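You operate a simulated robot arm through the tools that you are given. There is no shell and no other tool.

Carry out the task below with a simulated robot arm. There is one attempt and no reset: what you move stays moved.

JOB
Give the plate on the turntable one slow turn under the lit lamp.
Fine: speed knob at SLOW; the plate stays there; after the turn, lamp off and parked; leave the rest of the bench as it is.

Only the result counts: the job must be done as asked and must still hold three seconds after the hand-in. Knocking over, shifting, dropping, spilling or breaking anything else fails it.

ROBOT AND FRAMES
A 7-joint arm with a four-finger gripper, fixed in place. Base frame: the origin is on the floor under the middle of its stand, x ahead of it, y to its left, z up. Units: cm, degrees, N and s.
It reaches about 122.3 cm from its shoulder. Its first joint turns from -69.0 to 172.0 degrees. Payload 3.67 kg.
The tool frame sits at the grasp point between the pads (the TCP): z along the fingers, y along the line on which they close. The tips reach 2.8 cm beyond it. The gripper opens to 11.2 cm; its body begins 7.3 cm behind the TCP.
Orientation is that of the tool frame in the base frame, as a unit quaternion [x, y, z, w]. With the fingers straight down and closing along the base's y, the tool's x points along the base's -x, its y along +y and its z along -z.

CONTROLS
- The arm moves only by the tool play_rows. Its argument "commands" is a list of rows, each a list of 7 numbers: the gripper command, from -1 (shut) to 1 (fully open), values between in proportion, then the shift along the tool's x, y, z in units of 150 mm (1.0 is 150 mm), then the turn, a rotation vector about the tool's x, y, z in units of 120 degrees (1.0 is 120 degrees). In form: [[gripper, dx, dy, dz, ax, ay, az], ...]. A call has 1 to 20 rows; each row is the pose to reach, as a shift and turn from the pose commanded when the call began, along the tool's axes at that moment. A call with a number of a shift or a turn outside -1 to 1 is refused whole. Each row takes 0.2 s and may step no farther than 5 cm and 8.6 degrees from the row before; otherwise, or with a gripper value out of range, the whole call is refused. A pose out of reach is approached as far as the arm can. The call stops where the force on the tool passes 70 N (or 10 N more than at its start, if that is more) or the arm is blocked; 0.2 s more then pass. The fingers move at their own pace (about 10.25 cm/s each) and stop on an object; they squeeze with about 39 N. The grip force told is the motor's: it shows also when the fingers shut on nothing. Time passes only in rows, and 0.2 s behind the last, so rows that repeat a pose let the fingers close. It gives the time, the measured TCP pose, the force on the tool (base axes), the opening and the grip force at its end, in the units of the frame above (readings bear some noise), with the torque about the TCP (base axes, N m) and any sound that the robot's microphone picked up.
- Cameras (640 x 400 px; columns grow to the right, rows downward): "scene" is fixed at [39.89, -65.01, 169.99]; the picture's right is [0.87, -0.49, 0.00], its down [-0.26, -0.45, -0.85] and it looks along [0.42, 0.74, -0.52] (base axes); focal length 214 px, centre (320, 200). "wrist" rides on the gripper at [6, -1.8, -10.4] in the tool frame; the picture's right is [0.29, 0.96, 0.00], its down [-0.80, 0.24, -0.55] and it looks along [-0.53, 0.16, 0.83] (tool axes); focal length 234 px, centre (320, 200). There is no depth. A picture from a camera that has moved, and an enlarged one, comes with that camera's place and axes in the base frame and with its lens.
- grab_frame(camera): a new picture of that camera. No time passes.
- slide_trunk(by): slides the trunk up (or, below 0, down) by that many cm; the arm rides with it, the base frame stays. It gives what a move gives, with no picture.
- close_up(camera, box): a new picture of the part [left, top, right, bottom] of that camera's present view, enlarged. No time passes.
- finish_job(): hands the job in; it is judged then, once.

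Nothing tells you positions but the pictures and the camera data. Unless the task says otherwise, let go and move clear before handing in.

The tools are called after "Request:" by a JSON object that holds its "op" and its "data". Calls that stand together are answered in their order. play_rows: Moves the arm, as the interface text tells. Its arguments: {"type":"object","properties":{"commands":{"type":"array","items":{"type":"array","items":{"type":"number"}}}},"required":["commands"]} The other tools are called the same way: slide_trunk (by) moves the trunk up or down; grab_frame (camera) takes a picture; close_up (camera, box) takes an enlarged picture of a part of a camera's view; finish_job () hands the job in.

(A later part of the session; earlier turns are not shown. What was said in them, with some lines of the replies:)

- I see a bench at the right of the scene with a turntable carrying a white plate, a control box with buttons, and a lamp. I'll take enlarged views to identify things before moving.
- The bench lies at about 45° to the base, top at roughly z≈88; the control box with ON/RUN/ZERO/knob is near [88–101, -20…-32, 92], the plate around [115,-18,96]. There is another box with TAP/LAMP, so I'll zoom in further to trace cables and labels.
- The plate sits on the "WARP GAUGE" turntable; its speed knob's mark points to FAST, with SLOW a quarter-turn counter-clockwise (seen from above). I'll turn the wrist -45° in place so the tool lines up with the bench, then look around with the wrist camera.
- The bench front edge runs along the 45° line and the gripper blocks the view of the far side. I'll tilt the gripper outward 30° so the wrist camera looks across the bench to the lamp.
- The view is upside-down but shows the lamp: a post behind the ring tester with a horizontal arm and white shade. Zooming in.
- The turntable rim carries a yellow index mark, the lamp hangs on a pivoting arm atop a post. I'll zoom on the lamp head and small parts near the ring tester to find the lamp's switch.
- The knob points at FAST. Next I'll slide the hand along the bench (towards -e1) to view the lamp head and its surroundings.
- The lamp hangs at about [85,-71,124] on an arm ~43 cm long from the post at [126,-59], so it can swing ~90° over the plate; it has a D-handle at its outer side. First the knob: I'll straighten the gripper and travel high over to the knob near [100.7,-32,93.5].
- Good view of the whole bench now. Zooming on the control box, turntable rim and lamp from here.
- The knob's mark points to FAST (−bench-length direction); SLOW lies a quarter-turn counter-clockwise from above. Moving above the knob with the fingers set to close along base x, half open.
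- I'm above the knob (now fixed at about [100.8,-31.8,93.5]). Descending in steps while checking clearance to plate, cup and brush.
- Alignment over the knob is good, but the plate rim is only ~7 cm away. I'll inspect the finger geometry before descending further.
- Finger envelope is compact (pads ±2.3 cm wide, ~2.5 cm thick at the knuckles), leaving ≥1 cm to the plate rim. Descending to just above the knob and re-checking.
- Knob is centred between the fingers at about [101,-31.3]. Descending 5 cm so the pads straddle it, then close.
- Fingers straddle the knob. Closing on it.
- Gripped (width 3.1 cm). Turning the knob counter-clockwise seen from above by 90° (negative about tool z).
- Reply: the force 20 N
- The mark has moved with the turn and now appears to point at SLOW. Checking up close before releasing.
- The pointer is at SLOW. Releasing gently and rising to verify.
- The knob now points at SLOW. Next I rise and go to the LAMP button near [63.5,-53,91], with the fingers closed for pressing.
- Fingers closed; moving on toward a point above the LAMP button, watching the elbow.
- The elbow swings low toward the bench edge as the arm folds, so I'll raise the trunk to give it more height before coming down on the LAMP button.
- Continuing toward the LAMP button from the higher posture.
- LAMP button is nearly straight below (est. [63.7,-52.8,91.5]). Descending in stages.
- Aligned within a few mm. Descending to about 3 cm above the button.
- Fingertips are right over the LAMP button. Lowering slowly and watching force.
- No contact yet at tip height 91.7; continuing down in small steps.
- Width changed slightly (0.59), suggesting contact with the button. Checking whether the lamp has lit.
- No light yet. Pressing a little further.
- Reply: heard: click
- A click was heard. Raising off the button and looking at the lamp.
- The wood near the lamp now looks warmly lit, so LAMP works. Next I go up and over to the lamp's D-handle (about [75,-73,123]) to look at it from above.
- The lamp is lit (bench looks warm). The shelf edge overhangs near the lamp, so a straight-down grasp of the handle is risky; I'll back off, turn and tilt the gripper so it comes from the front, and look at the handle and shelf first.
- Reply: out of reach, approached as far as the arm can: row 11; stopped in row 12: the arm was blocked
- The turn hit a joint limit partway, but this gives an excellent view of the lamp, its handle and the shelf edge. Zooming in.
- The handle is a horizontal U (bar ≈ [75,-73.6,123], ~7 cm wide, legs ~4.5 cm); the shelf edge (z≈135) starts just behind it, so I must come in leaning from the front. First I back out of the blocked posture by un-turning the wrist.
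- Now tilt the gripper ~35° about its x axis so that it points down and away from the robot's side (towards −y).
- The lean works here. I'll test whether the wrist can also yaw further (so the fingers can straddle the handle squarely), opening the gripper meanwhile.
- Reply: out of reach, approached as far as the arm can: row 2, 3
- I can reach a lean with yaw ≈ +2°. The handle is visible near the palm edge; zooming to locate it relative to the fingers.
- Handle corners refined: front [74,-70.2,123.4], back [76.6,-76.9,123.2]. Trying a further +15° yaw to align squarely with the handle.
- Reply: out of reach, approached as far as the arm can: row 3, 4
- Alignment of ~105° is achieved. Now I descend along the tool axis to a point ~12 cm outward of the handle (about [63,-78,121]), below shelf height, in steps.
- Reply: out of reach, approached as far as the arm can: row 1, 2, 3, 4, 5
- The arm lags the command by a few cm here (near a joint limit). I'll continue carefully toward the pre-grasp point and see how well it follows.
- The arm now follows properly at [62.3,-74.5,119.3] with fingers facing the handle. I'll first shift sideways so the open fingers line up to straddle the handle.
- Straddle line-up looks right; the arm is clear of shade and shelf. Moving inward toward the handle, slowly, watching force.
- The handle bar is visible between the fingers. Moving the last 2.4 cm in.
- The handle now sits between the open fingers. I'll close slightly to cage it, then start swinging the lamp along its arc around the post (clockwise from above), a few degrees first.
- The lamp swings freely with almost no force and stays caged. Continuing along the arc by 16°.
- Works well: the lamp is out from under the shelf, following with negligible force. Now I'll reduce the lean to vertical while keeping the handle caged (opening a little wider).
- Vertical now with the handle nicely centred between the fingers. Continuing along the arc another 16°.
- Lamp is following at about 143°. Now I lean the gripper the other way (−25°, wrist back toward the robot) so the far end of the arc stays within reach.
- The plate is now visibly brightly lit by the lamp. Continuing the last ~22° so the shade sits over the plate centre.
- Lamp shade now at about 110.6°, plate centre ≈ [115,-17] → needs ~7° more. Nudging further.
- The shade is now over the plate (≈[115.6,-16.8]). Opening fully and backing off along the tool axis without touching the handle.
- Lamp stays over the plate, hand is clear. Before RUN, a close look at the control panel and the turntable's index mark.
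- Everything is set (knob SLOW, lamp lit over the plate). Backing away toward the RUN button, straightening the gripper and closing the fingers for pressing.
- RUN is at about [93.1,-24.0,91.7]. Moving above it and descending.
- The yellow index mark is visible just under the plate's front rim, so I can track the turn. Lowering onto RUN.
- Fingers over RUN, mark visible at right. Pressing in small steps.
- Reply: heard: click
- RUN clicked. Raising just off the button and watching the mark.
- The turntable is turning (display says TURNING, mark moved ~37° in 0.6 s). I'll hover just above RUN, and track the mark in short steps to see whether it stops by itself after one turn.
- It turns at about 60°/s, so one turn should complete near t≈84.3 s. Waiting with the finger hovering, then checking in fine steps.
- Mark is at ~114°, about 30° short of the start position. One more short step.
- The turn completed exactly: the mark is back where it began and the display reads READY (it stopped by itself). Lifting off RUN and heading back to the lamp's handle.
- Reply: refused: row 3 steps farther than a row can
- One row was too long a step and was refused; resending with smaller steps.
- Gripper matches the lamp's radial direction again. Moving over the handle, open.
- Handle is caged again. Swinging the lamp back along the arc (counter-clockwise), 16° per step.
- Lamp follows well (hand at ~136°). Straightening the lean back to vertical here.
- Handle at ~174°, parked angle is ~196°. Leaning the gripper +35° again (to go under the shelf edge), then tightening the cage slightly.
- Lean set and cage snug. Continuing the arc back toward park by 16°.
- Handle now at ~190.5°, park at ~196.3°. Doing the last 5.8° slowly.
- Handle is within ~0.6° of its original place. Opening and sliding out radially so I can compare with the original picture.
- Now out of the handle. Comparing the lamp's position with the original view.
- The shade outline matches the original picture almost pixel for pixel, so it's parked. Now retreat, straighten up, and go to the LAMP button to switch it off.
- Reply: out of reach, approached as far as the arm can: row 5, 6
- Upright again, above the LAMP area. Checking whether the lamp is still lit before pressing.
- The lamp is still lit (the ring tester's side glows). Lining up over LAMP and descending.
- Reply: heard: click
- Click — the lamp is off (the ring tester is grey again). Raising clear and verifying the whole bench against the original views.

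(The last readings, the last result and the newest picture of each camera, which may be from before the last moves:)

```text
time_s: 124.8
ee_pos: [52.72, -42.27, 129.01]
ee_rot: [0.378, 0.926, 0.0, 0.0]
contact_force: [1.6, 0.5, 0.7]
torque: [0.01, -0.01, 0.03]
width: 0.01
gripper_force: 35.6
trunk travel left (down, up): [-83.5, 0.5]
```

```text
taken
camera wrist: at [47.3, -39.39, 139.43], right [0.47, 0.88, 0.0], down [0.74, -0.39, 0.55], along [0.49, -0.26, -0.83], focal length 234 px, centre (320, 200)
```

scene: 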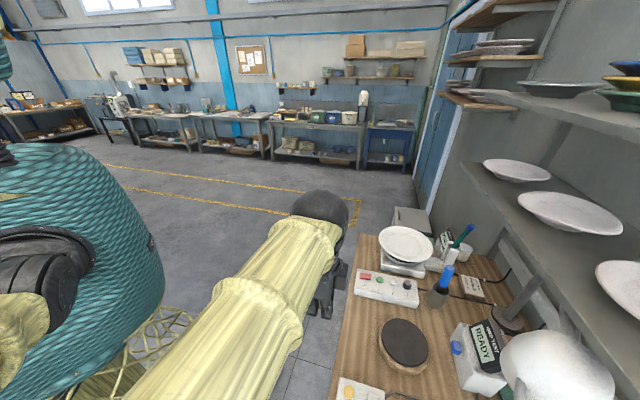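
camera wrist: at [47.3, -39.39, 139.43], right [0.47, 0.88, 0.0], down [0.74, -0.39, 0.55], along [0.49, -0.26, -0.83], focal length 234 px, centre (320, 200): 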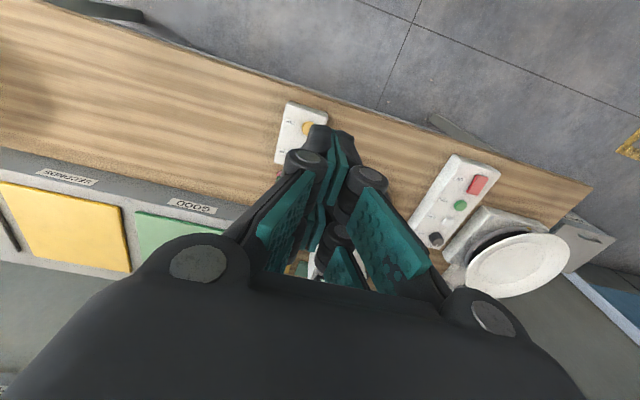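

Request:
{"op": "close_up", "data": {"camera": "scene", "box": [430, 290, 606, 400]}}

Request:
{"op": "close_up", "data": {"camera": "scene", "box": [320, 280, 640, 400]}}

Request:
{"op": "close_up", "data": {"camera": "scene", "box": [330, 200, 520, 320]}}

Request:
{"op": "close_up", "data": {"camera": "scene", "box": [350, 260, 430, 310]}}

```text
3.64 times, centred on (518, 345) of scene
camera zoom: at [39.89, -65.01, 169.99], right [0.87, -0.49, 0.0], down [-0.26, -0.45, -0.85], along [0.42, 0.74, -0.52], focal length 780 px, centre (-400, -327)
```

zoom: 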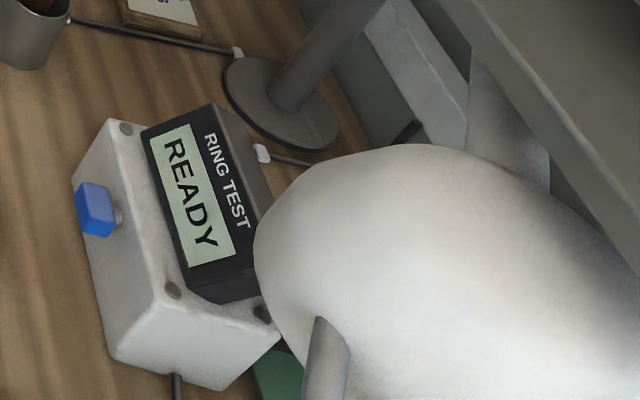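

```text
2.00 times, centred on (480, 340) of scene
camera zoom: at [39.89, -65.01, 169.99], right [0.87, -0.49, 0.0], down [-0.26, -0.45, -0.85], along [0.42, 0.74, -0.52], focal length 429 px, centre (0, -80)
```

zoom: 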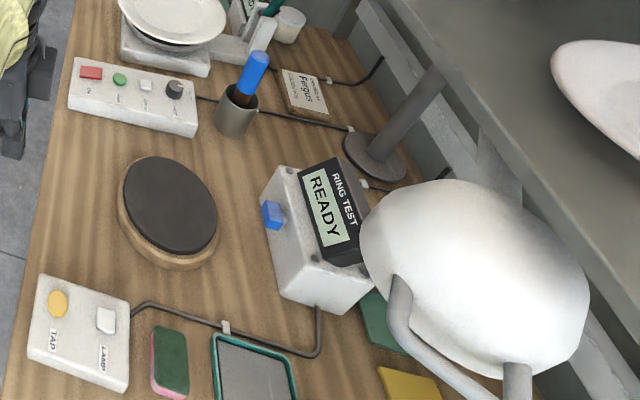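

```text
3.33 times, centred on (425, 260) of scene
camera zoom: at [39.89, -65.01, 169.99], right [0.87, -0.49, 0.0], down [-0.26, -0.45, -0.85], along [0.42, 0.74, -0.52], focal length 715 px, centre (-30, 0)
```

zoom: 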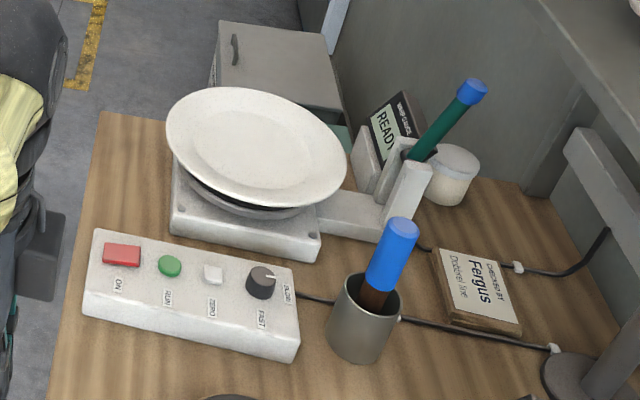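

```text
8.00 times, centred on (390, 285) of scene
camera zoom: at [39.89, -65.01, 169.99], right [0.87, -0.49, 0.0], down [-0.26, -0.45, -0.85], along [0.42, 0.74, -0.52], focal length 1716 px, centre (-240, -480)
```

zoom: 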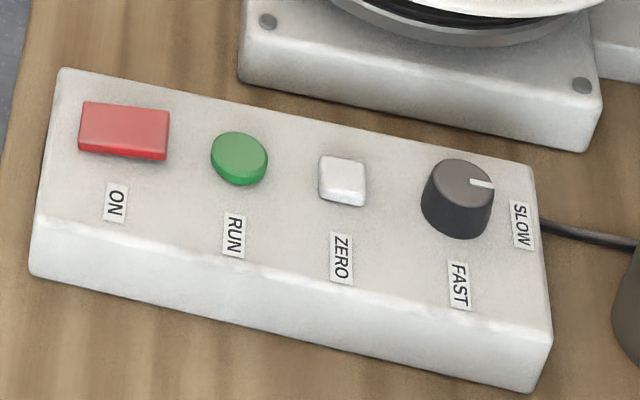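

Everything checks out. The plate is on the turntable with one slow turn done and the gauge reads READY. The knob points to SLOW, the lamp is off and parked exactly where it was, and the rest of the bench is unchanged. The hand is clear, so I'm handing in.

Request:
{"op": "finish_job", "data": {}}

```text
The job is handed in.
```

The plate made one slow turn under the lit lamp, and I have handed the job in. I don't have the judge's result.

- **Turn:** the turntable ran at SLOW, about 60° per second. It stopped by itself after one full turn, with the yellow rim mark back where it began and the gauge reading READY.
- **Plate:** it is still in place on the turntable.
- **Knob:** it was at FAST at the start. I turned it to SLOW and left it there.
- **Lamp:** I lit it with the LAMP button, swung it over the plate for the turn, then swung it back to park and switched it off. In the final picture it sits where it was at the start.
- **Rest of the bench:** it looks unchanged next to the opening pictures, and the arm is clear of the bench. I did not need the red ON button, since RUN worked without it.
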